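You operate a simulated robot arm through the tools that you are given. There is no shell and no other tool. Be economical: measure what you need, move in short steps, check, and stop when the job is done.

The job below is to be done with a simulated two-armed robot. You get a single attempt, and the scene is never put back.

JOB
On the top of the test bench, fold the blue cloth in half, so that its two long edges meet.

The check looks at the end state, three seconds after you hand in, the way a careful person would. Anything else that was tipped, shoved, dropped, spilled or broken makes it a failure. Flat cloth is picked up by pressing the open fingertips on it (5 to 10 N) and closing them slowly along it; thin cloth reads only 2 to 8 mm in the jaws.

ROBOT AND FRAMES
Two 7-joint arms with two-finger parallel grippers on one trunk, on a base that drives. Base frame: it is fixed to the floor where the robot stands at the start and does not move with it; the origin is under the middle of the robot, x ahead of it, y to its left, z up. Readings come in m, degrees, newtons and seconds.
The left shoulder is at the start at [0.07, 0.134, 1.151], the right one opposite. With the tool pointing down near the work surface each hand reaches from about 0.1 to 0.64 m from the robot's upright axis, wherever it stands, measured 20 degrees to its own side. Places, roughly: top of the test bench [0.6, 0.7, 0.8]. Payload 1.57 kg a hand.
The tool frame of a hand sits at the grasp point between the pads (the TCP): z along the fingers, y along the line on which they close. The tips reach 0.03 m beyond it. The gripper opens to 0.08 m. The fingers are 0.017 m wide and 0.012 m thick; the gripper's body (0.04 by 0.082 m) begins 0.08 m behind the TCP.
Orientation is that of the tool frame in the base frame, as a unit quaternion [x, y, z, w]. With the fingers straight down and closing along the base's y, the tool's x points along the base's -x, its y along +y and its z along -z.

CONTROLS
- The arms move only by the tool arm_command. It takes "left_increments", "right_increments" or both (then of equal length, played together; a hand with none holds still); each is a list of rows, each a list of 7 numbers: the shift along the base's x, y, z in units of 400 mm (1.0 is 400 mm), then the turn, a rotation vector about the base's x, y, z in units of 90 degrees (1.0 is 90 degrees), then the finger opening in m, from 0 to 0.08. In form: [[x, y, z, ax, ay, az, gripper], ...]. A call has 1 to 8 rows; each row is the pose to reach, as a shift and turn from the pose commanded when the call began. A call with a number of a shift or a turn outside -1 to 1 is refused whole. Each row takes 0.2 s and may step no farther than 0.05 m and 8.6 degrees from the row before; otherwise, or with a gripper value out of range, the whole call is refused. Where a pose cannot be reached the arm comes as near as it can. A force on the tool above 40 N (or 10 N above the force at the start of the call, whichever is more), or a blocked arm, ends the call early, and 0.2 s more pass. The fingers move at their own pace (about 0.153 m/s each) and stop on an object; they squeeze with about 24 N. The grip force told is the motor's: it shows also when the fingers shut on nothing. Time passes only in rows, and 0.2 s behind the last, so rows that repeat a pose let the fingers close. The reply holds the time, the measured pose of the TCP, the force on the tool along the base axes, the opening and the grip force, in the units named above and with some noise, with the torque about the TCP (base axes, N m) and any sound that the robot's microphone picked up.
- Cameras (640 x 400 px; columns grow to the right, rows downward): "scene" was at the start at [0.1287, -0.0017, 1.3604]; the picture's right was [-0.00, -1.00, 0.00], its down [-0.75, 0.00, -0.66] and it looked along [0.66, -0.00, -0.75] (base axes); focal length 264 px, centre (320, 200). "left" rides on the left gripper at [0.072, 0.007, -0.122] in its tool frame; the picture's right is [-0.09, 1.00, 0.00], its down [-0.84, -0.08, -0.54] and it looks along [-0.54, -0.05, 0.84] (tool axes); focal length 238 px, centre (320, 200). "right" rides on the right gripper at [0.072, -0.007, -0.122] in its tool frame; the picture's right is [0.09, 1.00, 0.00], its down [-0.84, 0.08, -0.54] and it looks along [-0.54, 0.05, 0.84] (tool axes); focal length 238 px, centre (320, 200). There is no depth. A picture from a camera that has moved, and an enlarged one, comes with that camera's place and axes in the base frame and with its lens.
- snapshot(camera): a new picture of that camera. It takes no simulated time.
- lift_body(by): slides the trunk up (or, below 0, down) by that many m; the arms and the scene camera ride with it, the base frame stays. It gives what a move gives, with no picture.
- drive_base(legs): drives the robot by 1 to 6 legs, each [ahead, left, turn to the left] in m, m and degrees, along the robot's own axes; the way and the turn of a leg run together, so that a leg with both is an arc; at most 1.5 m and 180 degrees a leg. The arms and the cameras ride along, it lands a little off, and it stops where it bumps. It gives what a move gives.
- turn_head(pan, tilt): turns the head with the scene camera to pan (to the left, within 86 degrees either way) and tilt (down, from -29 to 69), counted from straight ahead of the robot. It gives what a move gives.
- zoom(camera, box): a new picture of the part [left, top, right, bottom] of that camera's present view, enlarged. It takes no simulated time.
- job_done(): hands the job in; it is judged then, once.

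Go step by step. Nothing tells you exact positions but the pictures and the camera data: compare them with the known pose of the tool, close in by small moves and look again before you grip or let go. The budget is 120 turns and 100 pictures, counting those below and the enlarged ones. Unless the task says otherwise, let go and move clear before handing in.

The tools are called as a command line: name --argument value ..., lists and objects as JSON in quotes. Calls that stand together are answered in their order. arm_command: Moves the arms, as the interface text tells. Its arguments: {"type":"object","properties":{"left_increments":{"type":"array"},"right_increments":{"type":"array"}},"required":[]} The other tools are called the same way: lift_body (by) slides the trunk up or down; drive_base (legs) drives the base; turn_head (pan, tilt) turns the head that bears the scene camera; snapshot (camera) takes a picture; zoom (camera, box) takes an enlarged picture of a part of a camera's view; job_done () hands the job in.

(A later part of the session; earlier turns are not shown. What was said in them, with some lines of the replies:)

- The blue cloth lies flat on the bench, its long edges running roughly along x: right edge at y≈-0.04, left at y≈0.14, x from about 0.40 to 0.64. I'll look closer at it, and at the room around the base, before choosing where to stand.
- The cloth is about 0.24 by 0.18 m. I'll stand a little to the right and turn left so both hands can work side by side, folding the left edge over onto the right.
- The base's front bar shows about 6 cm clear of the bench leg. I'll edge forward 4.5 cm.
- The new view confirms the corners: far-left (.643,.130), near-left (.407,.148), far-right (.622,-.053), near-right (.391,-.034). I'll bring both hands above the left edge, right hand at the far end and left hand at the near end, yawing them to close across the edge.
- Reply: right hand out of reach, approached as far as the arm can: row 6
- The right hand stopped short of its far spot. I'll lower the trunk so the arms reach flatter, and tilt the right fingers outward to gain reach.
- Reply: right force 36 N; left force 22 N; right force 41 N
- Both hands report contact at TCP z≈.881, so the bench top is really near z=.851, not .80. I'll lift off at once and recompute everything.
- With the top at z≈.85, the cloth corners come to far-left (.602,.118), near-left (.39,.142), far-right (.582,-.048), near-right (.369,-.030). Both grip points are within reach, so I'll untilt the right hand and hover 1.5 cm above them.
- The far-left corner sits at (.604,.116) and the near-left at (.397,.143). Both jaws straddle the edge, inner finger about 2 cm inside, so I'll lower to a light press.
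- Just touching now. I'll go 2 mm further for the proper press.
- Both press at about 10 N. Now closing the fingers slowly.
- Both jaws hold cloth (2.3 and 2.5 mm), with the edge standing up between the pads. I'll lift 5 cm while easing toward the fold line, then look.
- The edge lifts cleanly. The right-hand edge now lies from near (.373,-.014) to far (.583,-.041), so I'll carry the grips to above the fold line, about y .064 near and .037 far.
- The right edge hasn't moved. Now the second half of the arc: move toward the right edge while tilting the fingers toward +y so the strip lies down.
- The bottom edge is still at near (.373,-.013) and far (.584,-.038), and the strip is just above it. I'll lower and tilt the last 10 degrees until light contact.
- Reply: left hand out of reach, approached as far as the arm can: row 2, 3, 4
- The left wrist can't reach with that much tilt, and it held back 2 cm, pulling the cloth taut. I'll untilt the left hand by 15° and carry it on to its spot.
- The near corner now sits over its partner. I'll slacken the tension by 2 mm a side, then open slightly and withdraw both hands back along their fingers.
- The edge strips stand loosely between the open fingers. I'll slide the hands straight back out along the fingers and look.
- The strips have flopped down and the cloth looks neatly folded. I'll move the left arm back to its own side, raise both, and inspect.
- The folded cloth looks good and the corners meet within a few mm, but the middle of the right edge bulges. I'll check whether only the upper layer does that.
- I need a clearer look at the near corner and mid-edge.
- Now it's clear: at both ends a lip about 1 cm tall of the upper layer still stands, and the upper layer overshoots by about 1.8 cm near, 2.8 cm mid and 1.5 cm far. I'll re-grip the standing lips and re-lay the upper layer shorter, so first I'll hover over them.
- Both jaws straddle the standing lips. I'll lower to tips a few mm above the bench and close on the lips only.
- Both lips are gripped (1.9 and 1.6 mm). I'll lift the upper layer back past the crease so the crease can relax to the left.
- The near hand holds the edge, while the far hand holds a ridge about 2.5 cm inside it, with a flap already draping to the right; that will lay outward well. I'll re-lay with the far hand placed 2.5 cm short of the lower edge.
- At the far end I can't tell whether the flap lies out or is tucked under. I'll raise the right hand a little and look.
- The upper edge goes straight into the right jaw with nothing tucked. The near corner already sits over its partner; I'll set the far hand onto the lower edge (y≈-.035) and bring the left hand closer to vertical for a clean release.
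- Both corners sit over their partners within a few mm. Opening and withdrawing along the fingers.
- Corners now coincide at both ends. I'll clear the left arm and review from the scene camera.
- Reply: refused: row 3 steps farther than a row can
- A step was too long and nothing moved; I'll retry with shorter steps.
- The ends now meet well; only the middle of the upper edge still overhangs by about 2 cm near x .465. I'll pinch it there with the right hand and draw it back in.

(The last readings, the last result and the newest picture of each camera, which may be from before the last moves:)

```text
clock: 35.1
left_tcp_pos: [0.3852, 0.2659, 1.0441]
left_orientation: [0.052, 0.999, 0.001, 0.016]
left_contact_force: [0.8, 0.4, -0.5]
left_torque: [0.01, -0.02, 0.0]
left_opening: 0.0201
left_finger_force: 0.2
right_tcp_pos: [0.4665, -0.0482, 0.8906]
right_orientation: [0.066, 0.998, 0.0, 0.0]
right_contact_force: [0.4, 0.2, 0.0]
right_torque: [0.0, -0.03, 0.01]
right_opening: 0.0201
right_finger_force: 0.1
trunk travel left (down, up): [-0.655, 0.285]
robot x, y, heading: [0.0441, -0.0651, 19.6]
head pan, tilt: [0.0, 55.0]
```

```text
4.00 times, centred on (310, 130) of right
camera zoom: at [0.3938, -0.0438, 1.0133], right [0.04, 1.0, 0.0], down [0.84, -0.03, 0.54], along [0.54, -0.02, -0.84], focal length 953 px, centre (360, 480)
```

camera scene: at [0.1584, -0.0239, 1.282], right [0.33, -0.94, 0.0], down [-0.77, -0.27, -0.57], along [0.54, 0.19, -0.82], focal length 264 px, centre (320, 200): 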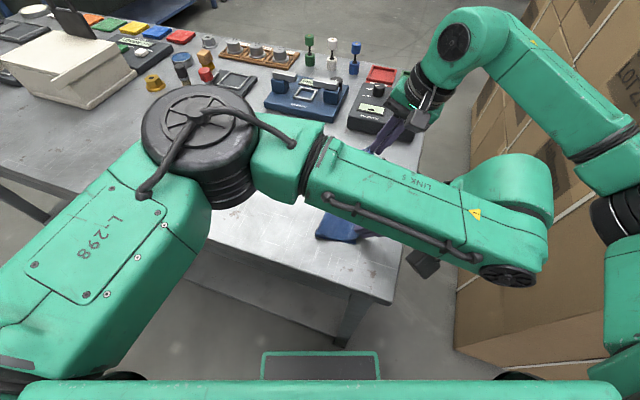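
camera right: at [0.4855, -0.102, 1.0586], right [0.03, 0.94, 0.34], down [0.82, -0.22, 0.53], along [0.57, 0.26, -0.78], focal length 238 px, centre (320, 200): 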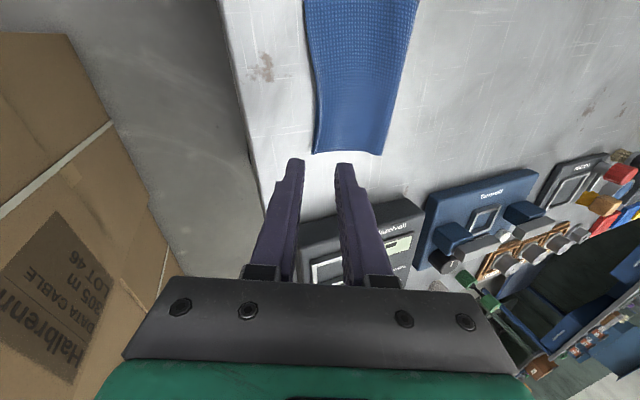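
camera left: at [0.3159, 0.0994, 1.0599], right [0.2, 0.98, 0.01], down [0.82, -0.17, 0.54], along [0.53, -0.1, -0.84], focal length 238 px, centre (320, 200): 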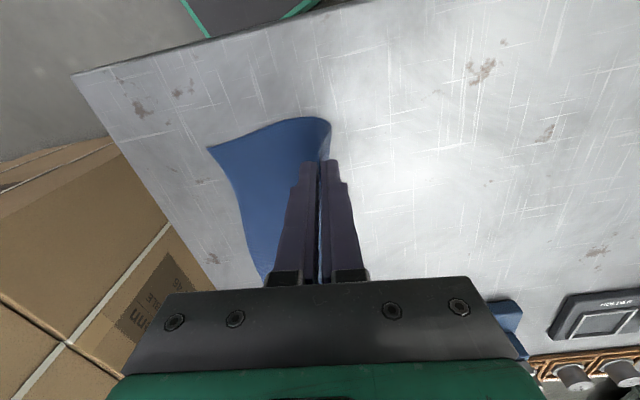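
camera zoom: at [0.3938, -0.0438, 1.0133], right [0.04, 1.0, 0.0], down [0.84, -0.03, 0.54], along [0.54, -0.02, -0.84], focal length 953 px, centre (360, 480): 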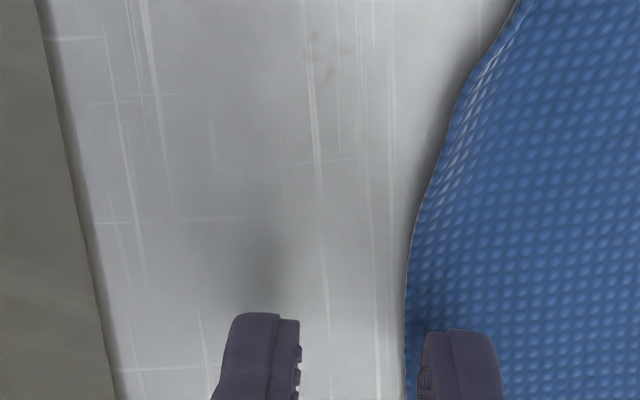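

The edge is at y≈-.038 here. I'll shift the jaw 7 mm toward it and press lightly.

arm_command --right_increments '[[0, 0.0175, -0.01, 0, 0, 0, 0.02], [0, 0.0175, -0.022, 0, 0, 0, 0.02], [0, 0.0175, -0.027, 0, 0, 0, 0.02], [0, 0.0175, -0.029, 0, 0, 0, 0.02]]'

```text
clock: 36.1
left_tcp_pos: [0.3839, 0.2657, 1.0439]
left_orientation: [0.052, 0.998, 0.001, 0.016]
left_contact_force: [0.1, 0.0, 0.3]
left_torque: [0.05, -0.02, -0.01]
left_opening: 0.0202
left_finger_force: 0.1
right_tcp_pos: [0.4659, -0.0398, 0.8809]
right_orientation: [0.067, 0.998, 0.001, 0.0]
right_contact_force: [0.6, 0.3, 3.3]
right_torque: [0.08, 0.0, 0.0]
right_opening: 0.0204
right_finger_force: 0.3
trunk travel left (down, up): [-0.655, 0.285]
robot x, y, heading: [0.0435, -0.0625, 19.5]
head pan, tilt: [0.0, 55.0]
```

arm_command --right_increments '[[0, 0, -0.002, 0, 0, 0, 0.02], [0, 0, -0.002, 0, 0, 0, 0.016], [0, 0, -0.002, 0, 0, 0, 0.012], [0, 0, -0.001, 0, 0, 0, 0.008], [0, 0, -0.001, 0, 0, 0, 0.004], [0, 0, -0.001, 0, 0, 0, 0.0], [0, 0, -0.001, 0, 0, 0, 0.0]]'

zoom --camera "right" --box '[230, 80, 390, 180]'

```text
clock: 37.7
left_tcp_pos: [0.3817, 0.2658, 1.0441]
left_orientation: [0.052, 0.999, 0.001, 0.016]
left_contact_force: [-0.2, -1.0, 0.7]
left_torque: [-0.03, -0.01, 0.01]
left_opening: 0.0201
left_finger_force: 0.1
right_tcp_pos: [0.4659, -0.0384, 0.881]
right_orientation: [0.067, 0.998, 0.001, 0.0]
right_contact_force: [-0.1, -1.3, 13.0]
right_torque: [0.08, -0.03, 0.02]
right_opening: 0.0001
right_finger_force: 21.5
trunk travel left (down, up): [-0.655, 0.285]
robot x, y, heading: [0.0438, -0.0637, 19.4]
head pan, tilt: [0.0, 55.0]
```

```text
4.00 times, centred on (310, 130) of right
camera zoom: at [0.3928, -0.0355, 1.0033], right [0.04, 1.0, 0.0], down [0.84, -0.03, 0.54], along [0.54, -0.02, -0.84], focal length 953 px, centre (360, 480)
```

zoom: 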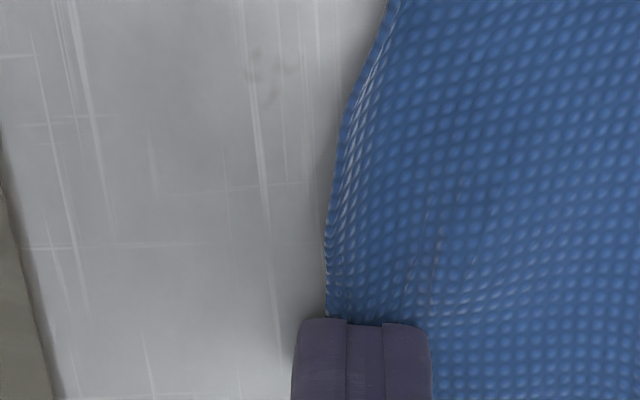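

The fingers slipped over the cloth and hold nothing. I'll lift a little, open wider and take more cloth in, as with the first grip.

arm_command --right_increments '[[0, 0, 0.02, 0, 0, 0, 0.0], [0, 0.006, 0.025, 0, 0, 0, 0.03], [0, 0.0125, 0.025, 0, 0, 0, 0.03], [0, 0.0125, 0.01, 0, 0, 0, 0.03], [0, 0.0125, 0.002, 0, 0, 0, 0.03]]'

zoom --camera "right" --box '[230, 80, 390, 180]'

```text
clock: 38.9
left_tcp_pos: [0.3837, 0.2644, 1.0431]
left_orientation: [0.053, 0.998, 0.002, 0.015]
left_contact_force: [-0.5, 0.4, 0.1]
left_torque: [0.03, -0.01, 0.01]
left_opening: 0.0196
left_finger_force: 0.0
right_tcp_pos: [0.4666, -0.0335, 0.8824]
right_orientation: [0.067, 0.998, 0.001, 0.001]
right_contact_force: [0.7, -1.0, 5.7]
right_torque: [0.07, -0.06, -0.02]
right_opening: 0.0299
right_finger_force: 0.0
trunk travel left (down, up): [-0.655, 0.285]
robot x, y, heading: [0.0432, -0.061, 19.4]
head pan, tilt: [0.0, 55.0]
```

```text
4.00 times, centred on (310, 130) of right
camera zoom: at [0.3938, -0.0309, 1.0034], right [0.04, 1.0, 0.0], down [0.84, -0.04, 0.54], along [0.54, -0.02, -0.84], focal length 953 px, centre (360, 480)
```

zoom: 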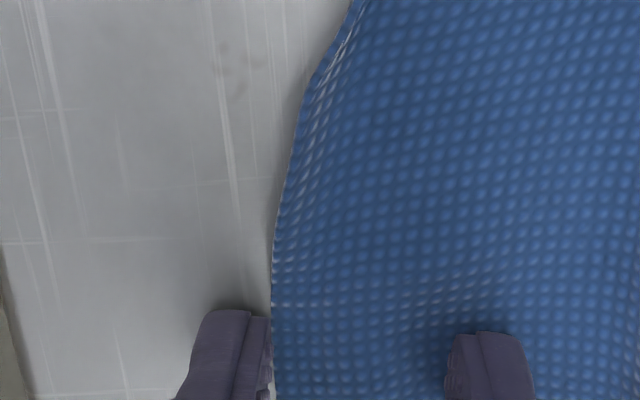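

Contact at about 6 N with the outer finger right at the edge. Closing slowly.

arm_command --right_increments '[[0, -0.006, -0.003, 0, 0, 0, 0.027], [0, -0.008, -0.004, 0, 0, 0, 0.023], [0, -0.008, -0.004, 0, 0, 0, 0.019], [0, -0.008, -0.004, 0, 0, 0, 0.015], [0, -0.008, -0.003, 0, 0, 0, 0.011], [0, -0.008, -0.003, 0, 0, 0, 0.006], [0, -0.008, -0.003, 0, 0, 0, 0.0], [0, -0.008, -0.003, 0, 0, 0, 0.0]]'

zoom --camera "right" --box '[230, 80, 390, 180]'

```text
clock: 40.7
left_tcp_pos: [0.3796, 0.2659, 1.0447]
left_orientation: [0.052, 0.999, 0.001, 0.017]
left_contact_force: [-0.4, -0.7, -0.4]
left_torque: [-0.01, 0.0, -0.01]
left_opening: 0.0199
left_finger_force: 0.1
right_tcp_pos: [0.4639, -0.0385, 0.8823]
right_orientation: [0.067, 0.998, 0.001, 0.001]
right_contact_force: [1.9, -3.1, 32.2]
right_torque: [0.04, -0.03, 0.02]
right_opening: 0.0035
right_finger_force: 24.3
trunk travel left (down, up): [-0.655, 0.285]
robot x, y, heading: [0.047, -0.0633, 19.2]
head pan, tilt: [0.0, 55.0]
```

```text
4.00 times, centred on (310, 130) of right
camera zoom: at [0.3911, -0.035, 1.0031], right [0.04, 1.0, 0.0], down [0.84, -0.04, 0.55], along [0.55, -0.02, -0.84], focal length 953 px, centre (360, 480)
```

zoom: 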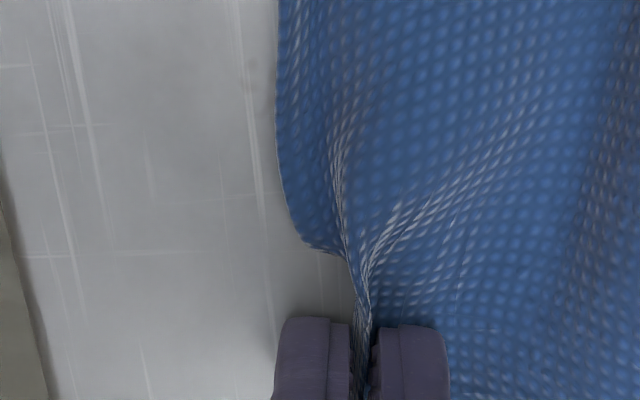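

It grips 3.5 mm. I'll lift 2.5 cm and check that only the upper layer is held.

arm_command --right_increments '[[0, 0.005, 0.02, 0, 0, 0, 0.0], [0, 0.015, 0.04, 0, 0, 0, 0.0], [0, 0.025, 0.065, 0, 0, 0, 0.0]]'

zoom --camera "right" --box '[200, 40, 440, 190]'

zoom --camera "scene" --box '[300, 145, 420, 255]'

```text
clock: 41.5
left_tcp_pos: [0.3848, 0.2667, 1.042]
left_orientation: [0.052, 0.999, 0.0, 0.015]
left_contact_force: [-0.1, -0.6, 0.1]
left_torque: [-0.02, -0.03, 0.03]
left_opening: 0.0198
left_finger_force: 0.0
right_tcp_pos: [0.4679, -0.0271, 0.9066]
right_orientation: [0.066, 0.998, 0.0, 0.0]
right_contact_force: [0.5, 0.3, -1.8]
right_torque: [-0.01, 0.02, 0.0]
right_opening: 0.0023
right_finger_force: 24.0
trunk travel left (down, up): [-0.655, 0.285]
robot x, y, heading: [0.0458, -0.0669, 19.6]
head pan, tilt: [0.0, 55.0]
```

```text
2.67 times, centred on (320, 115) of right
camera zoom: at [0.395, -0.0238, 1.0276], right [0.04, 1.0, 0.0], down [0.84, -0.03, 0.54], along [0.54, -0.02, -0.84], focal length 636 px, centre (320, 427)
```

zoom: 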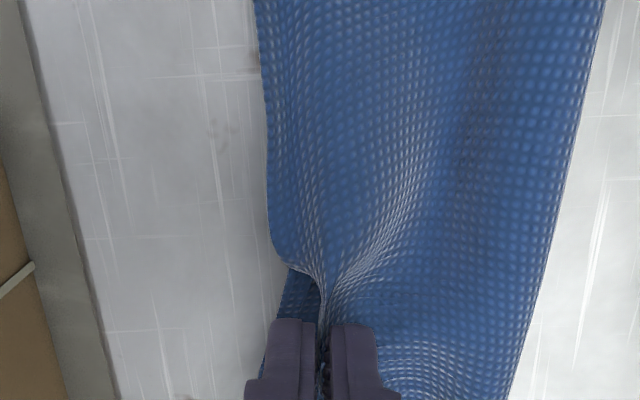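

```text
3.64 times, centred on (360, 200) of scene
camera zoom: at [0.1586, -0.0241, 1.2819], right [0.33, -0.94, 0.0], down [-0.77, -0.27, -0.57], along [0.54, 0.19, -0.82], focal length 960 px, centre (174, 200)
```

zoom: 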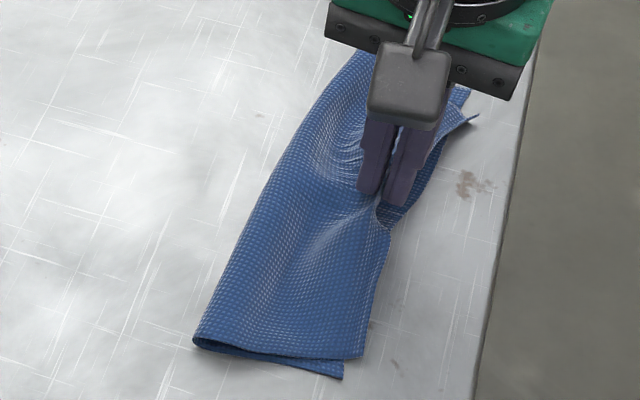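

Only the upper layer is held, but the hard press swung the near end of the cloth about 2 cm toward −y. The lower mid edge is now at y≈-.040, and the upper near corner sits about 1.5 cm off its partner. I'll lay the middle down on the lower edge first, then correct the near corner.

arm_command --right_increments '[[0, -0.003, -0.015, 0.088, -0.01, 0, 0.0], [0, -0.0075, -0.03, 0.176, -0.02, 0, 0.0], [0, -0.0075, -0.045, 0.176, -0.02, 0, 0.0], [0, -0.0075, -0.043, 0.176, -0.02, 0, 0.01], [0, -0.0075, -0.042, 0.176, -0.02, 0, 0.02], [0, -0.0275, 0.01, 0.176, -0.02, 0, 0.02], [0, -0.045, 0.06, 0.176, -0.02, 0, 0.02], [0, -0.063, 0.12, 0.176, -0.02, 0, 0.02]]'

zoom --camera "scene" --box '[300, 145, 420, 255]'

zoom --camera "right" --box '[200, 0, 440, 170]'

```text
clock: 43.3
left_tcp_pos: [0.3847, 0.2656, 1.0449]
left_orientation: [0.053, 0.998, -0.001, 0.016]
left_contact_force: [0.5, -0.4, -0.1]
left_torque: [0.0, 0.01, 0.03]
left_opening: 0.0203
left_finger_force: 0.1
right_tcp_pos: [0.4682, -0.0544, 0.956]
right_orientation: [0.065, 0.988, 0.139, 0.007]
right_contact_force: [-0.1, -0.6, -0.3]
right_torque: [-0.01, 0.0, 0.02]
right_opening: 0.0199
right_finger_force: 0.0
trunk travel left (down, up): [-0.655, 0.285]
robot x, y, heading: [0.0414, -0.0649, 19.6]
head pan, tilt: [0.0, 55.0]
```

```text
3.64 times, centred on (360, 200) of scene
camera zoom: at [0.1582, -0.0243, 1.282], right [0.33, -0.94, 0.0], down [-0.77, -0.27, -0.57], along [0.54, 0.19, -0.82], focal length 960 px, centre (174, 200)
```

zoom: 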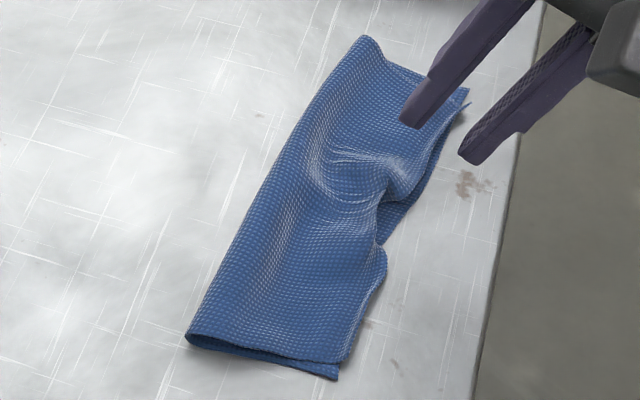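

```text
2.35 times, centred on (320, 85) of right
camera zoom: at [0.3919, -0.0834, 1.0711], right [0.04, 0.96, 0.27], down [0.82, -0.18, 0.54], along [0.57, 0.21, -0.8], focal length 561 px, centre (320, 471)
```

zoom: 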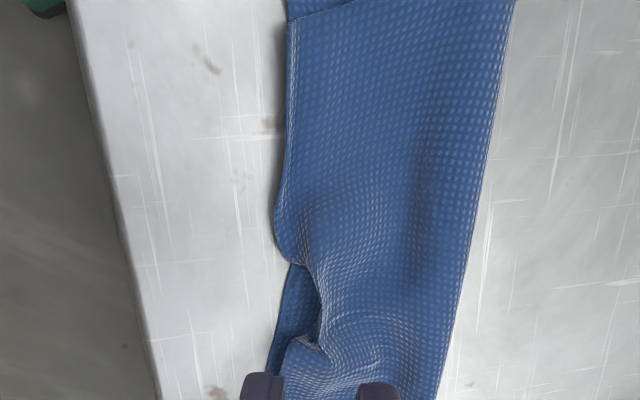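

The middle is now pulled in about 1.5 cm with a pucker. I'll look closely at the lip there before taking it again.

zoom --camera "right" --box '[290, 90, 370, 155]'

zoom --camera "scene" --box '[355, 185, 385, 225]'

```text
6.15 times, centred on (330, 122) of right
camera zoom: at [0.3919, -0.0834, 1.0711], right [0.04, 0.96, 0.27], down [0.82, -0.18, 0.54], along [0.57, 0.21, -0.8], focal length 1467 px, centre (258, 677)
```

zoom: 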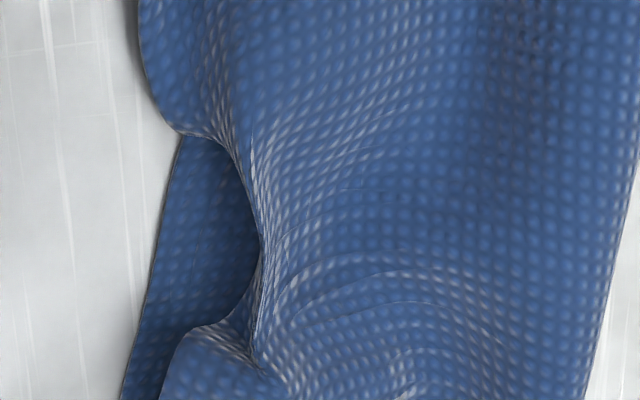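

```text
10.00 times, centred on (370, 205) of scene
camera zoom: at [0.1582, -0.0243, 1.282], right [0.33, -0.94, 0.0], down [-0.77, -0.27, -0.57], along [0.54, 0.19, -0.82], focal length 2641 px, centre (-180, 150)
```

zoom: 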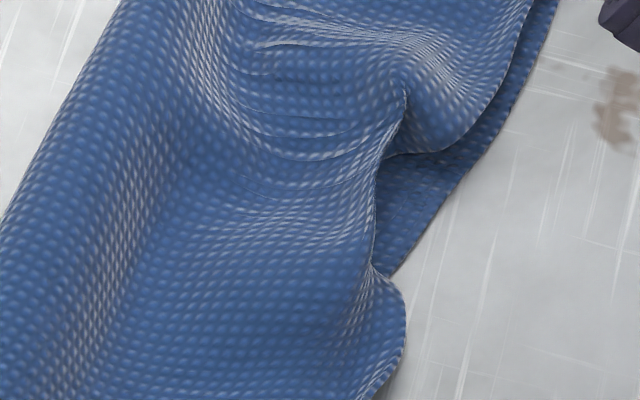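

The notch edge stands up by about 1 cm at x≈.466, y≈-.028. I'll close on that standing edge with the tips just above the lower layer.

arm_command --right_increments '[[0, 0.035, -0.05, -0.088, 0.01, 0, 0.026], [0, 0.0685, -0.1, -0.176, 0.02, 0, 0.026], [0, 0.0685, -0.14, -0.176, 0.02, 0, 0.026], [0, 0.0685, -0.1725, -0.176, 0.02, 0, 0.026], [0, 0.0685, -0.1725, -0.176, 0.02, 0, 0.026]]'

zoom --camera "right" --box '[230, 80, 390, 180]'

```text
clock: 44.5
left_tcp_pos: [0.3841, 0.2654, 1.0438]
left_orientation: [0.052, 0.999, 0.0, 0.016]
left_contact_force: [-0.7, -0.7, 0.1]
left_torque: [0.02, -0.02, 0.0]
left_opening: 0.02
left_finger_force: 0.1
right_tcp_pos: [0.4676, -0.0258, 0.8858]
right_orientation: [0.067, 0.998, 0.0, 0.0]
right_contact_force: [-0.4, 1.4, 0.1]
right_torque: [-0.03, 0.0, 0.02]
right_opening: 0.0258
right_finger_force: 0.0
trunk travel left (down, up): [-0.655, 0.285]
robot x, y, heading: [0.0416, -0.0664, 19.4]
head pan, tilt: [0.0, 55.0]
```

```text
4.00 times, centred on (310, 130) of right
camera zoom: at [0.3947, -0.0224, 1.0075], right [0.04, 1.0, 0.0], down [0.84, -0.03, 0.54], along [0.54, -0.02, -0.84], focal length 953 px, centre (360, 480)
```

zoom: 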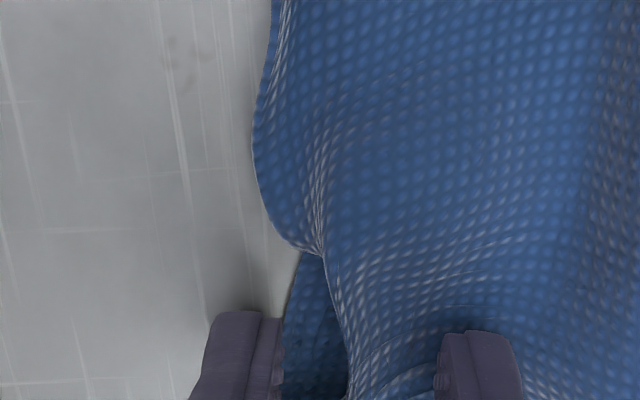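

The edge runs through the middle of the jaw. Closing on it, then raising slightly.

arm_command --right_increments '[[0, 0, 0, 0, 0, 0, 0.018], [0, 0, 0, 0, 0, 0, 0.01], [0, 0, 0, 0, 0, 0, 0.0], [0, 0, 0, 0, 0, 0, 0.0], [0, -0.003, 0.015, 0, 0, 0, 0.0], [0, -0.01, 0.025, 0, 0, 0, 0.0]]'

zoom --camera "right" --box '[210, 60, 410, 180]'

```text
clock: 45.9
left_tcp_pos: [0.3847, 0.2664, 1.0439]
left_orientation: [0.052, 0.999, 0.001, 0.016]
left_contact_force: [0.2, -0.1, -0.4]
left_torque: [0.03, 0.0, 0.02]
left_opening: 0.0198
left_finger_force: 0.1
right_tcp_pos: [0.4672, -0.0283, 0.8958]
right_orientation: [0.067, 0.998, 0.0, 0.0]
right_contact_force: [-0.6, -0.5, 0.7]
right_torque: [0.0, -0.02, -0.01]
right_opening: 0.0022
right_finger_force: 23.4
trunk travel left (down, up): [-0.655, 0.285]
robot x, y, heading: [0.0411, -0.0635, 19.6]
head pan, tilt: [0.0, 55.0]
```

```text
3.20 times, centred on (310, 120) of right
camera zoom: at [0.395, -0.0258, 1.0176], right [0.04, 1.0, 0.0], down [0.84, -0.03, 0.54], along [0.54, -0.02, -0.84], focal length 763 px, centre (352, 456)
```

zoom: 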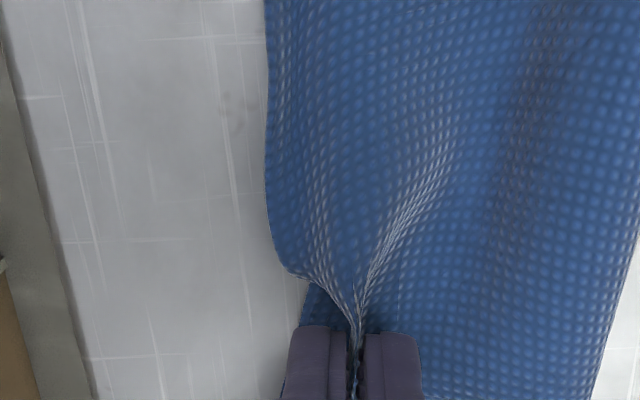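

Gripped right at its edge. I'll draw it out to the lower edge, lay it down and release as I did at the ends.

arm_command --right_increments '[[0, -0.015, 0.0, 0.083, -0.01, 0, 0.0], [0, -0.04, -0.01, 0.165, -0.02, 0, 0.0], [0, -0.04, -0.024, 0.165, -0.02, 0, 0.0], [0, -0.04, -0.024, 0.165, -0.02, 0, 0.008], [0, -0.04, -0.022, 0.165, -0.02, 0, 0.02], [0, -0.052, 0.03, 0.165, -0.02, 0, 0.02], [0, -0.07, 0.1, 0.165, -0.02, 0, 0.02], [0, -0.09, 0.16, 0.165, -0.02, 0, 0.02]]'

zoom --camera "scene" --box '[300, 145, 420, 255]'

zoom --camera "right" --box '[200, 0, 440, 170]'

```text
clock: 47.7
left_tcp_pos: [0.3848, 0.2661, 1.0429]
left_orientation: [0.052, 0.999, 0.0, 0.016]
left_contact_force: [0.1, 0.5, -0.5]
left_torque: [0.02, 0.01, 0.03]
left_opening: 0.02
left_finger_force: 0.0
right_tcp_pos: [0.4652, -0.0651, 0.9582]
right_orientation: [0.065, 0.989, 0.131, 0.007]
right_contact_force: [-0.1, 0.1, -0.1]
right_torque: [0.02, 0.02, 0.02]
right_opening: 0.0201
right_finger_force: 0.2
trunk travel left (down, up): [-0.655, 0.285]
robot x, y, heading: [0.0452, -0.0644, 19.5]
head pan, tilt: [0.0, 55.0]
```

```text
3.64 times, centred on (360, 200) of scene
camera zoom: at [0.1583, -0.0242, 1.282], right [0.33, -0.94, 0.0], down [-0.77, -0.27, -0.57], along [0.54, 0.19, -0.82], focal length 960 px, centre (174, 200)
```

zoom: 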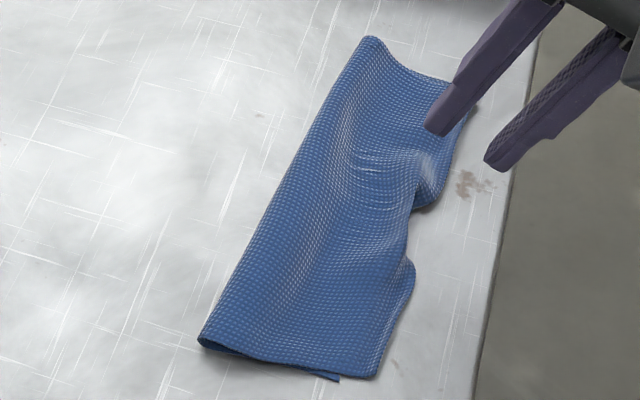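

```text
2.35 times, centred on (320, 85) of right
camera zoom: at [0.3898, -0.0925, 1.0741], right [0.04, 0.97, 0.26], down [0.82, -0.17, 0.54], along [0.57, 0.19, -0.8], focal length 561 px, centre (320, 471)
```

zoom: 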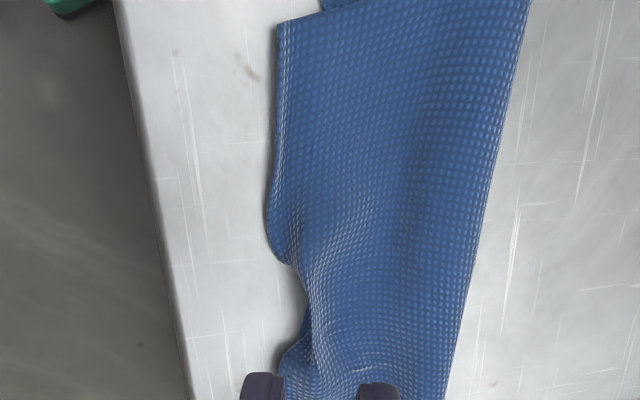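

The middle now meets, and both ends overhang the lower edge as a single layer, about 1.7 cm near. That makes them easy to take: I'll grip both ends again with both hands, pull the edge taut to iron out the notch, and re-lay. First I'll hover.

arm_command --right_increments '[[0.03, 0.0, 0, -0.02, 0, 0, 0.03], [0.07, 0.0, -0.02, -0.05, 0.005, 0, 0.03], [0.11, 0.005, -0.04, -0.08, 0.01, 0, 0.03], [0.15, 0.01, -0.06, -0.11, 0.015, 0, 0.03], [0.19, 0.015, -0.08, -0.14, 0.02, 0, 0.03], [0.22, 0.02, -0.1, -0.165, 0.02, 0, 0.03], [0.237, 0.025, -0.12, -0.165, 0.02, 0, 0.03], [0.237, 0.025, -0.13, -0.165, 0.02, 0, 0.03]]' --left_increments '[[0.0, -0.1, 0, 0, 0.01, 0, 0.03], [0.0, -0.2, -0.02, 0, 0.018, 0, 0.03], [0.0, -0.3, -0.06, 0, 0.018, 0, 0.03], [0.01, -0.41, -0.11, 0, 0.018, 0, 0.03], [0.018, -0.52, -0.16, 0, 0.018, 0, 0.03], [0.018, -0.62, -0.22, 0, 0.018, 0, 0.03], [0.018, -0.71, -0.29, 0, 0.018, 0, 0.03], [0.018, -0.775, -0.35, 0, 0.018, 0, 0.03]]'

zoom --camera "right" --box '[220, 50, 420, 180]'

zoom --camera "left" --box '[220, 50, 420, 180]'

```text
clock: 49.5
left_tcp_pos: [0.3955, -0.0446, 0.9037]
left_orientation: [0.052, 0.999, 0.0, 0.002]
left_contact_force: [0.3, -0.3, -0.2]
left_torque: [0.02, 0.01, 0.03]
left_opening: 0.03
left_finger_force: 0.1
right_tcp_pos: [0.5615, -0.0561, 0.9075]
right_orientation: [0.067, 0.998, 0.001, 0.001]
right_contact_force: [0.0, -0.7, -0.1]
right_torque: [0.02, 0.03, 0.0]
right_opening: 0.0299
right_finger_force: 0.0
trunk travel left (down, up): [-0.655, 0.285]
robot x, y, heading: [0.0373, -0.0662, 19.7]
head pan, tilt: [0.0, 55.0]
```

```text
3.08 times, centred on (320, 115) of right
camera zoom: at [0.4889, -0.0527, 1.0282], right [0.04, 1.0, 0.0], down [0.84, -0.03, 0.54], along [0.54, -0.02, -0.84], focal length 733 px, centre (320, 462)
```

zoom: 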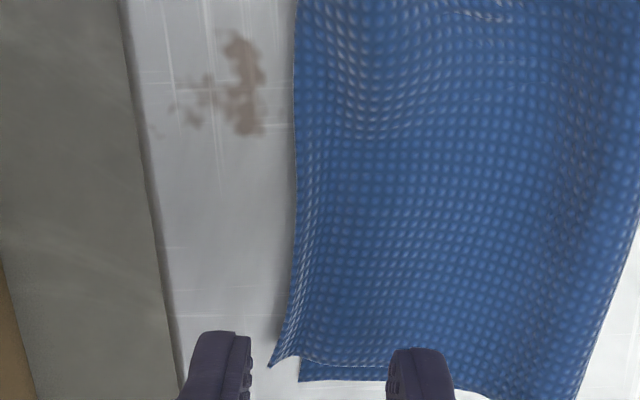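

```text
3.08 times, centred on (320, 115) of left
camera zoom: at [0.3244, -0.0304, 1.0245], right [0.19, 0.98, 0.0], down [0.82, -0.16, 0.54], along [0.53, -0.11, -0.84], focal length 733 px, centre (320, 462)
```

zoom: 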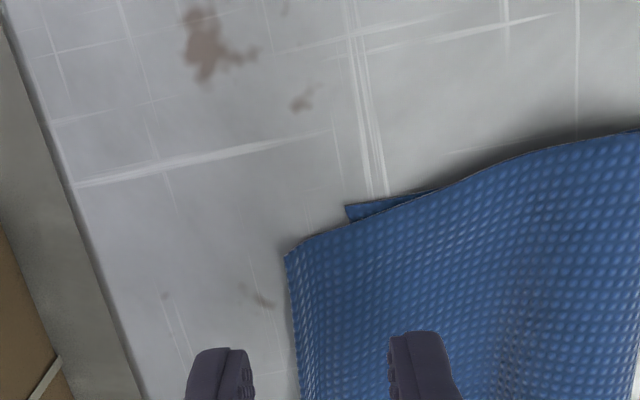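

Near upper corner is at (.375,-.050) versus lower (.367,-.034); far upper (.571,-.069) versus lower (.577,-.062). Both jaws are well placed over the overhang, so I'll lower to a light press.

arm_command --right_increments '[[0, -0.004, -0.03, 0, 0, 0, 0.03], [0, -0.004, -0.055, 0, 0, 0, 0.03], [0, -0.004, -0.066, 0, 0, 0, 0.03], [0, -0.004, -0.068, 0, 0, 0, 0.03]]' --left_increments '[[0, 0, -0.025, 0, 0, 0, 0.03], [0, 0, -0.045, 0, 0, 0, 0.03], [0, 0, -0.056, 0, 0, 0, 0.03], [0, 0, -0.059, 0, 0, 0, 0.03]]'

```text
clock: 50.5
left_tcp_pos: [0.3933, -0.0443, 0.8827]
left_orientation: [0.051, 0.999, -0.001, 0.005]
left_contact_force: [4.9, -0.3, 25.9]
left_torque: [0.5, -0.12, -0.05]
left_opening: 0.0304
left_finger_force: 0.3
right_tcp_pos: [0.5598, -0.0582, 0.8823]
right_orientation: [0.065, 0.998, 0.002, 0.002]
right_contact_force: [3.0, -0.5, 8.2]
right_torque: [0.16, -0.1, -0.03]
right_opening: 0.0297
right_finger_force: 0.0
trunk travel left (down, up): [-0.655, 0.285]
robot x, y, heading: [0.043, -0.0639, 19.6]
head pan, tilt: [0.0, 55.0]
```

The left press is too hard at 26 N; I'll ease it to about 8 N, then close both slowly while easing up.

arm_command --right_increments '[[0, 0, 0, 0, 0, 0, 0.03], [0, 0, 0, 0, 0, 0, 0.026], [0, 0, 0, 0, 0, 0, 0.022], [0, 0, 0.0005, 0, 0, 0, 0.018], [0, 0, 0.001, 0, 0, 0, 0.013], [0, 0, 0.002, 0, 0, 0, 0.007], [0, 0, 0.003, 0, 0, 0, 0.0], [0, 0, 0.003, 0, 0, 0, 0.0]]' --left_increments '[[0, 0, 0.009, 0, 0, 0, 0.03], [0, 0, 0.009, 0, 0, 0, 0.026], [0, 0, 0.009, 0, 0, 0, 0.022], [0, 0, 0.0095, 0, 0, 0, 0.018], [0, 0, 0.01, 0, 0, 0, 0.013], [0, 0, 0.011, 0, 0, 0, 0.007], [0, 0, 0.012, 0, 0, 0, 0.0], [0, 0, 0.012, 0, 0, 0, 0.0]]'

zoom --camera "right" --box '[220, 50, 420, 180]'

zoom --camera "left" --box '[220, 50, 420, 180]'

```text
clock: 52.3
left_tcp_pos: [0.3923, -0.0452, 0.8837]
left_orientation: [0.053, 0.999, 0.0, 0.002]
left_contact_force: [0.5, -0.4, 0.9]
left_torque: [0.02, 0.0, 0.04]
left_opening: 0.0026
left_finger_force: 23.7
right_tcp_pos: [0.5594, -0.0578, 0.8824]
right_orientation: [0.066, 0.998, 0.001, 0.001]
right_contact_force: [-2.5, 0.2, 12.8]
right_torque: [0.13, 0.0, -0.01]
right_opening: 0.0028
right_finger_force: 23.6
trunk travel left (down, up): [-0.655, 0.285]
robot x, y, heading: [0.0419, -0.0672, 19.5]
head pan, tilt: [0.0, 55.0]
```

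```text
3.08 times, centred on (320, 115) of right
camera zoom: at [0.4872, -0.0535, 1.0036], right [0.04, 1.0, 0.0], down [0.84, -0.03, 0.54], along [0.54, -0.02, -0.84], focal length 733 px, centre (320, 462)
```

zoom: 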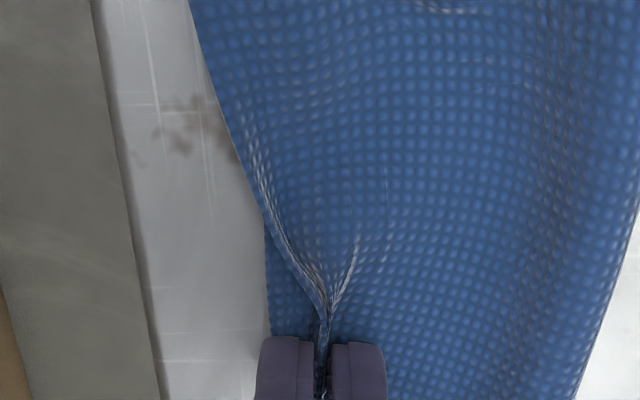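

```text
3.08 times, centred on (320, 115) of left
camera zoom: at [0.3198, -0.0305, 1.0052], right [0.2, 0.98, 0.0], down [0.82, -0.16, 0.55], along [0.54, -0.11, -0.84], focal length 733 px, centre (320, 462)
```

zoom: 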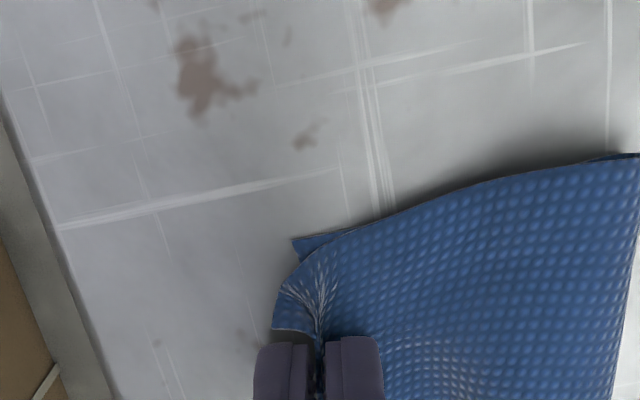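

Both hold cloth. I'll lift 4 cm and back, and check that only the upper layer comes.

arm_command --right_increments '[[0, 0.005, 0.03, 0, 0, 0, 0], [0, 0.02, 0.07, 0, 0, 0, 0], [0, 0.06, 0.11, 0, 0, 0, 0], [0.008, 0.11, 0.13, 0, 0, 0, 0]]' --left_increments '[[0, 0.005, 0.03, 0, 0, 0, 0], [0, 0.02, 0.07, 0, 0, 0, 0], [0, 0.06, 0.11, 0, 0, 0, 0], [-0.008, 0.11, 0.13, 0, 0, 0, 0]]'

snapshot --camera "right"

snapshot --camera "left"

```text
clock: 53.3
left_tcp_pos: [0.3882, -0.0013, 0.9347]
left_orientation: [0.053, 0.999, -0.001, 0.002]
left_contact_force: [0.0, 0.1, 0.4]
left_torque: [-0.03, -0.02, -0.03]
left_opening: 0.0023
left_finger_force: 23.7
right_tcp_pos: [0.5639, -0.0113, 0.9335]
right_orientation: [0.066, 0.998, -0.001, 0.0]
right_contact_force: [0.8, 0.2, 0.0]
right_torque: [0.02, 0.01, -0.03]
right_opening: 0.0027
right_finger_force: 23.8
trunk travel left (down, up): [-0.655, 0.285]
robot x, y, heading: [0.0469, -0.0653, 19.4]
head pan, tilt: [0.0, 55.0]
```

```text
11 pictures are left
camera right: at [0.4908, -0.0071, 1.0545], right [0.04, 1.0, 0.0], down [0.84, -0.03, 0.54], along [0.54, -0.02, -0.84], focal length 238 px, centre (320, 200)
```

right: 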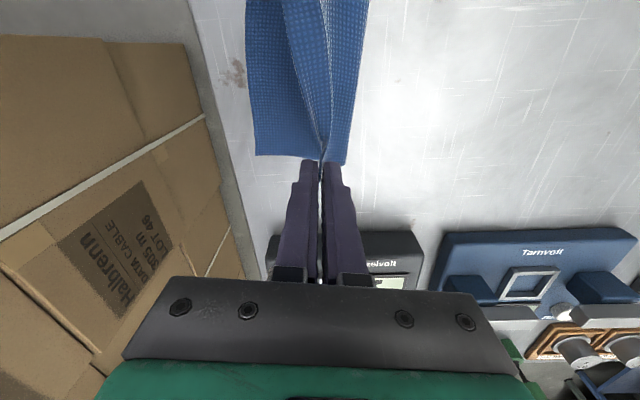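

```text
10 pictures are left
camera left: at [0.3172, 0.0139, 1.057], right [0.19, 0.98, 0.0], down [0.82, -0.16, 0.54], along [0.53, -0.11, -0.84], focal length 238 px, centre (320, 200)
```

left: 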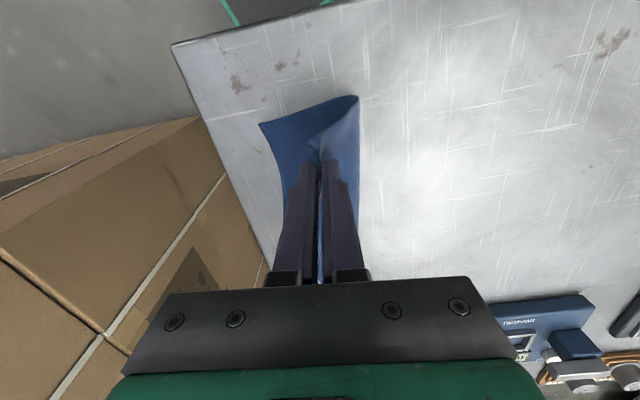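

Only the upper layer is lifted. The lower corners are now near (.362,-.048) and far (.570,-.068); I'll lay the upper edge onto that line with the hands spread 1.2 cm wider to keep it taut.

arm_command --right_increments '[[0.0, -0.034, -0.01, 0.04, -0.005, 0, 0], [-0.003, -0.068, -0.04, 0.08, -0.01, 0, 0], [-0.007, -0.102, -0.07, 0.125, -0.015, 0, 0], [-0.0135, -0.134, -0.1, 0.165, -0.02, 0, 0], [-0.0135, -0.134, -0.118, 0.165, -0.02, 0, 0]]' --left_increments '[[-0.01, -0.03, -0.01, 0.04, -0.005, 0, 0], [-0.016, -0.06, -0.04, 0.08, -0.01, 0, 0], [-0.02, -0.09, -0.07, 0.125, -0.015, 0, 0], [-0.023, -0.114, -0.1, 0.165, -0.02, 0, 0], [-0.023, -0.114, -0.12, 0.165, -0.02, 0, 0]]'

zoom --camera "right" --box '[220, 0, 420, 180]'

zoom --camera "left" --box '[220, 50, 420, 180]'

```text
clock: 54.5
left_tcp_pos: [0.3809, -0.0445, 0.8866]
left_orientation: [0.051, 0.99, 0.129, 0.011]
left_contact_force: [0.7, -0.3, 0.5]
left_torque: [-0.03, 0.03, -0.02]
left_opening: 0.0021
left_finger_force: 23.4
right_tcp_pos: [0.5578, -0.065, 0.886]
right_orientation: [0.064, 0.989, 0.13, 0.007]
right_contact_force: [0.6, 0.1, 1.3]
right_torque: [-0.03, 0.01, -0.02]
right_opening: 0.0027
right_finger_force: 24.1
trunk travel left (down, up): [-0.655, 0.285]
robot x, y, heading: [0.0406, -0.0655, 19.7]
head pan, tilt: [0.0, 55.0]
```

```text
2.22 times, centred on (320, 90) of right
camera zoom: at [0.482, -0.0917, 1.0019], right [0.04, 0.97, 0.26], down [0.82, -0.17, 0.54], along [0.57, 0.19, -0.8], focal length 530 px, centre (320, 444)
```

zoom: 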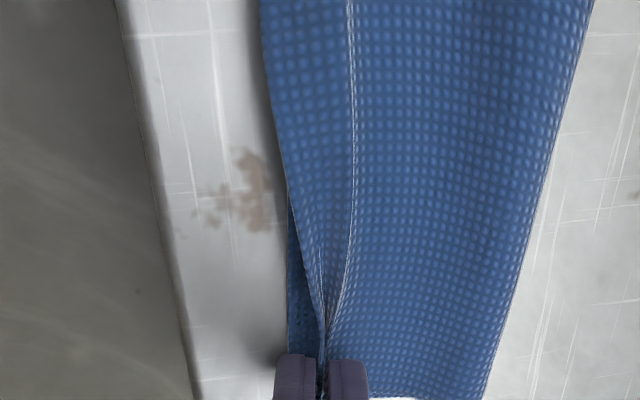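

```text
3.08 times, centred on (320, 115) of left
camera zoom: at [0.3063, -0.0625, 1.0052], right [0.19, 0.95, 0.26], down [0.81, -0.3, 0.51], along [0.56, 0.11, -0.82], focal length 733 px, centre (320, 462)
```

zoom: 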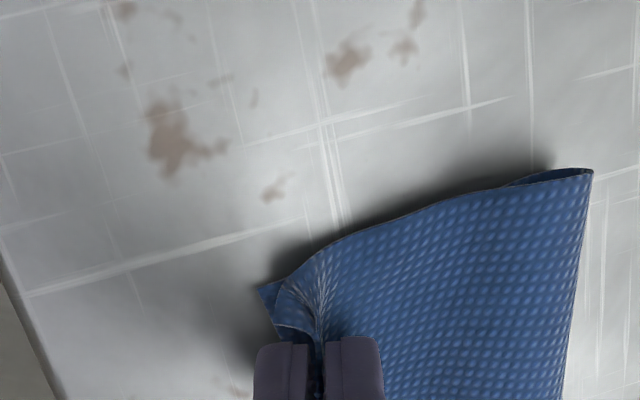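

The edge line is taut and straight, with the outer strip lying over the lower edge. Releasing and withdrawing along the fingers.

arm_command --left_increments '[[0, 0, 0.002, 0, 0, 0, 0.008], [0, 0, 0.004, 0, 0, 0, 0.018], [0, 0, 0.004, 0, 0, 0, 0.022], [0, -0.012, 0.05, 0, 0, 0, 0.022], [0, -0.025, 0.1, 0, 0, 0, 0.022], [0, -0.037, 0.16, 0, 0, 0, 0.022]]' --right_increments '[[0, 0, 0.002, 0, 0, 0, 0.008], [0, 0, 0.004, 0, 0, 0, 0.018], [0, 0, 0.004, 0, 0, 0, 0.022], [0, -0.013, 0.05, 0, 0, 0, 0.022], [0, -0.027, 0.1, 0, 0, 0, 0.022], [0, -0.041, 0.16, 0, 0, 0, 0.022]]'

arm_command --left_increments '[[0, 0.03, 0.1, -0.04, 0, 0, 0.02], [0, 0.1, 0.17, -0.08, 0, 0, 0.02], [0, 0.2, 0.21, -0.12, 0, 0, 0.02], [0, 0.31, 0.23, -0.16, 0, 0, 0.02], [0, 0.42, 0.23, -0.16, 0, 0, 0.02], [0, 0.53, 0.23, -0.16, 0, 0, 0.02], [0, 0.64, 0.23, -0.16, 0, 0, 0.02], [0, 0.75, 0.23, -0.16, 0, 0, 0.02]]' --right_increments '[[0, -0.04, 0.05, 0, 0, 0, 0.02], [-0.04, -0.1, 0.08, 0, 0, 0, 0.02], [-0.1, -0.15, 0.1, 0, 0, 0, 0.02], [-0.16, -0.18, 0.1, 0, 0, 0, 0.02], [-0.2, -0.18, 0.1, 0, 0, 0, 0.02], [-0.2, -0.18, 0.1, 0, 0, 0, 0.02], [-0.2, -0.18, 0.1, 0, 0, 0, 0.02], [-0.2, -0.18, 0.1, 0, 0, 0, 0.02]]'

zoom --camera "scene" --box '[310, 150, 410, 255]'

```text
clock: 55.9
left_tcp_pos: [0.3796, -0.0598, 0.9497]
left_orientation: [0.051, 0.99, 0.13, 0.01]
left_contact_force: [-0.2, -1.0, 0.1]
left_torque: [0.0, 0.01, -0.01]
left_opening: 0.0217
left_finger_force: 0.1
right_tcp_pos: [0.5583, -0.0799, 0.9499]
right_orientation: [0.066, 0.989, 0.13, 0.008]
right_contact_force: [-0.5, 0.5, 0.0]
right_torque: [0.02, 0.02, -0.02]
right_opening: 0.0217
right_finger_force: 0.1
trunk travel left (down, up): [-0.655, 0.285]
robot x, y, heading: [0.0417, -0.0648, 19.7]
head pan, tilt: [0.0, 55.0]
```

```text
clock: 57.7
left_tcp_pos: [0.3796, 0.2384, 1.0424]
left_orientation: [0.051, 0.999, 0.004, 0.017]
left_contact_force: [-0.5, 0.2, -0.3]
left_torque: [-0.03, 0.04, 0.01]
left_opening: 0.0201
left_finger_force: 0.0
right_tcp_pos: [0.4807, -0.1532, 0.991]
right_orientation: [0.066, 0.989, 0.129, 0.007]
right_contact_force: [0.2, 0.4, 0.2]
right_torque: [0.0, 0.03, -0.03]
right_opening: 0.0202
right_finger_force: 0.0
trunk travel left (down, up): [-0.655, 0.285]
robot x, y, heading: [0.0438, -0.0679, 19.4]
head pan, tilt: [0.0, 55.0]
```

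```text
3.81 times, centred on (360, 202) of scene
camera zoom: at [0.158, -0.023, 1.282], right [0.33, -0.94, 0.0], down [-0.77, -0.27, -0.57], along [0.54, 0.19, -0.82], focal length 1006 px, centre (168, 190)
```

zoom: 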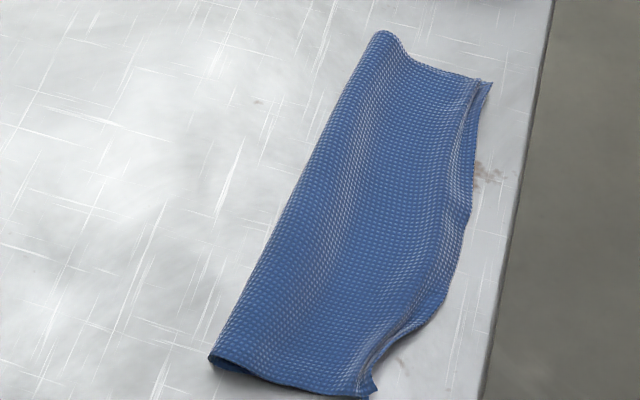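

The corners now meet at both ends, near (.368,-.047) and far (.570,-.070), with a mild bulge of the upper edge mid-way. One close look at that part before deciding.

zoom --camera "right" --box '[250, 0, 400, 150]'

```text
2.67 times, centred on (325, 75) of right
camera zoom: at [0.4044, -0.1803, 1.1074], right [0.04, 0.97, 0.26], down [0.82, -0.17, 0.54], along [0.57, 0.19, -0.8], focal length 636 px, centre (307, 533)
```

zoom: 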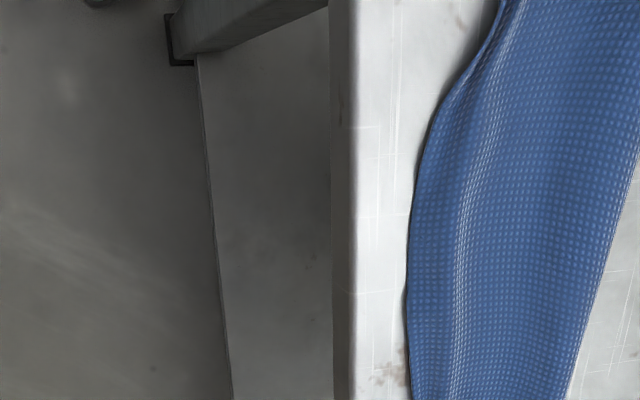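

The bulge is small, a smooth overhang of roughly 1 to 1.5 cm that comes from the cloth's original wavy outline. The corners and ends meet, nothing else was touched, and both hands are clear, so more handling would risk more than it gains and I'm handing in.

job_done

```text
The job is handed in.
```

I folded the blue cloth in half on the bench and handed it in. The long edges meet within a few millimetres at both ends, but the upper edge still overhangs the lower one by about 1–1.5 cm in the middle.

The cloth ended up about 2–3 cm closer to the bench's right edge than where it started, but it is still fully on top. As far as I could see, nothing else was moved, and both hands are empty and clear.
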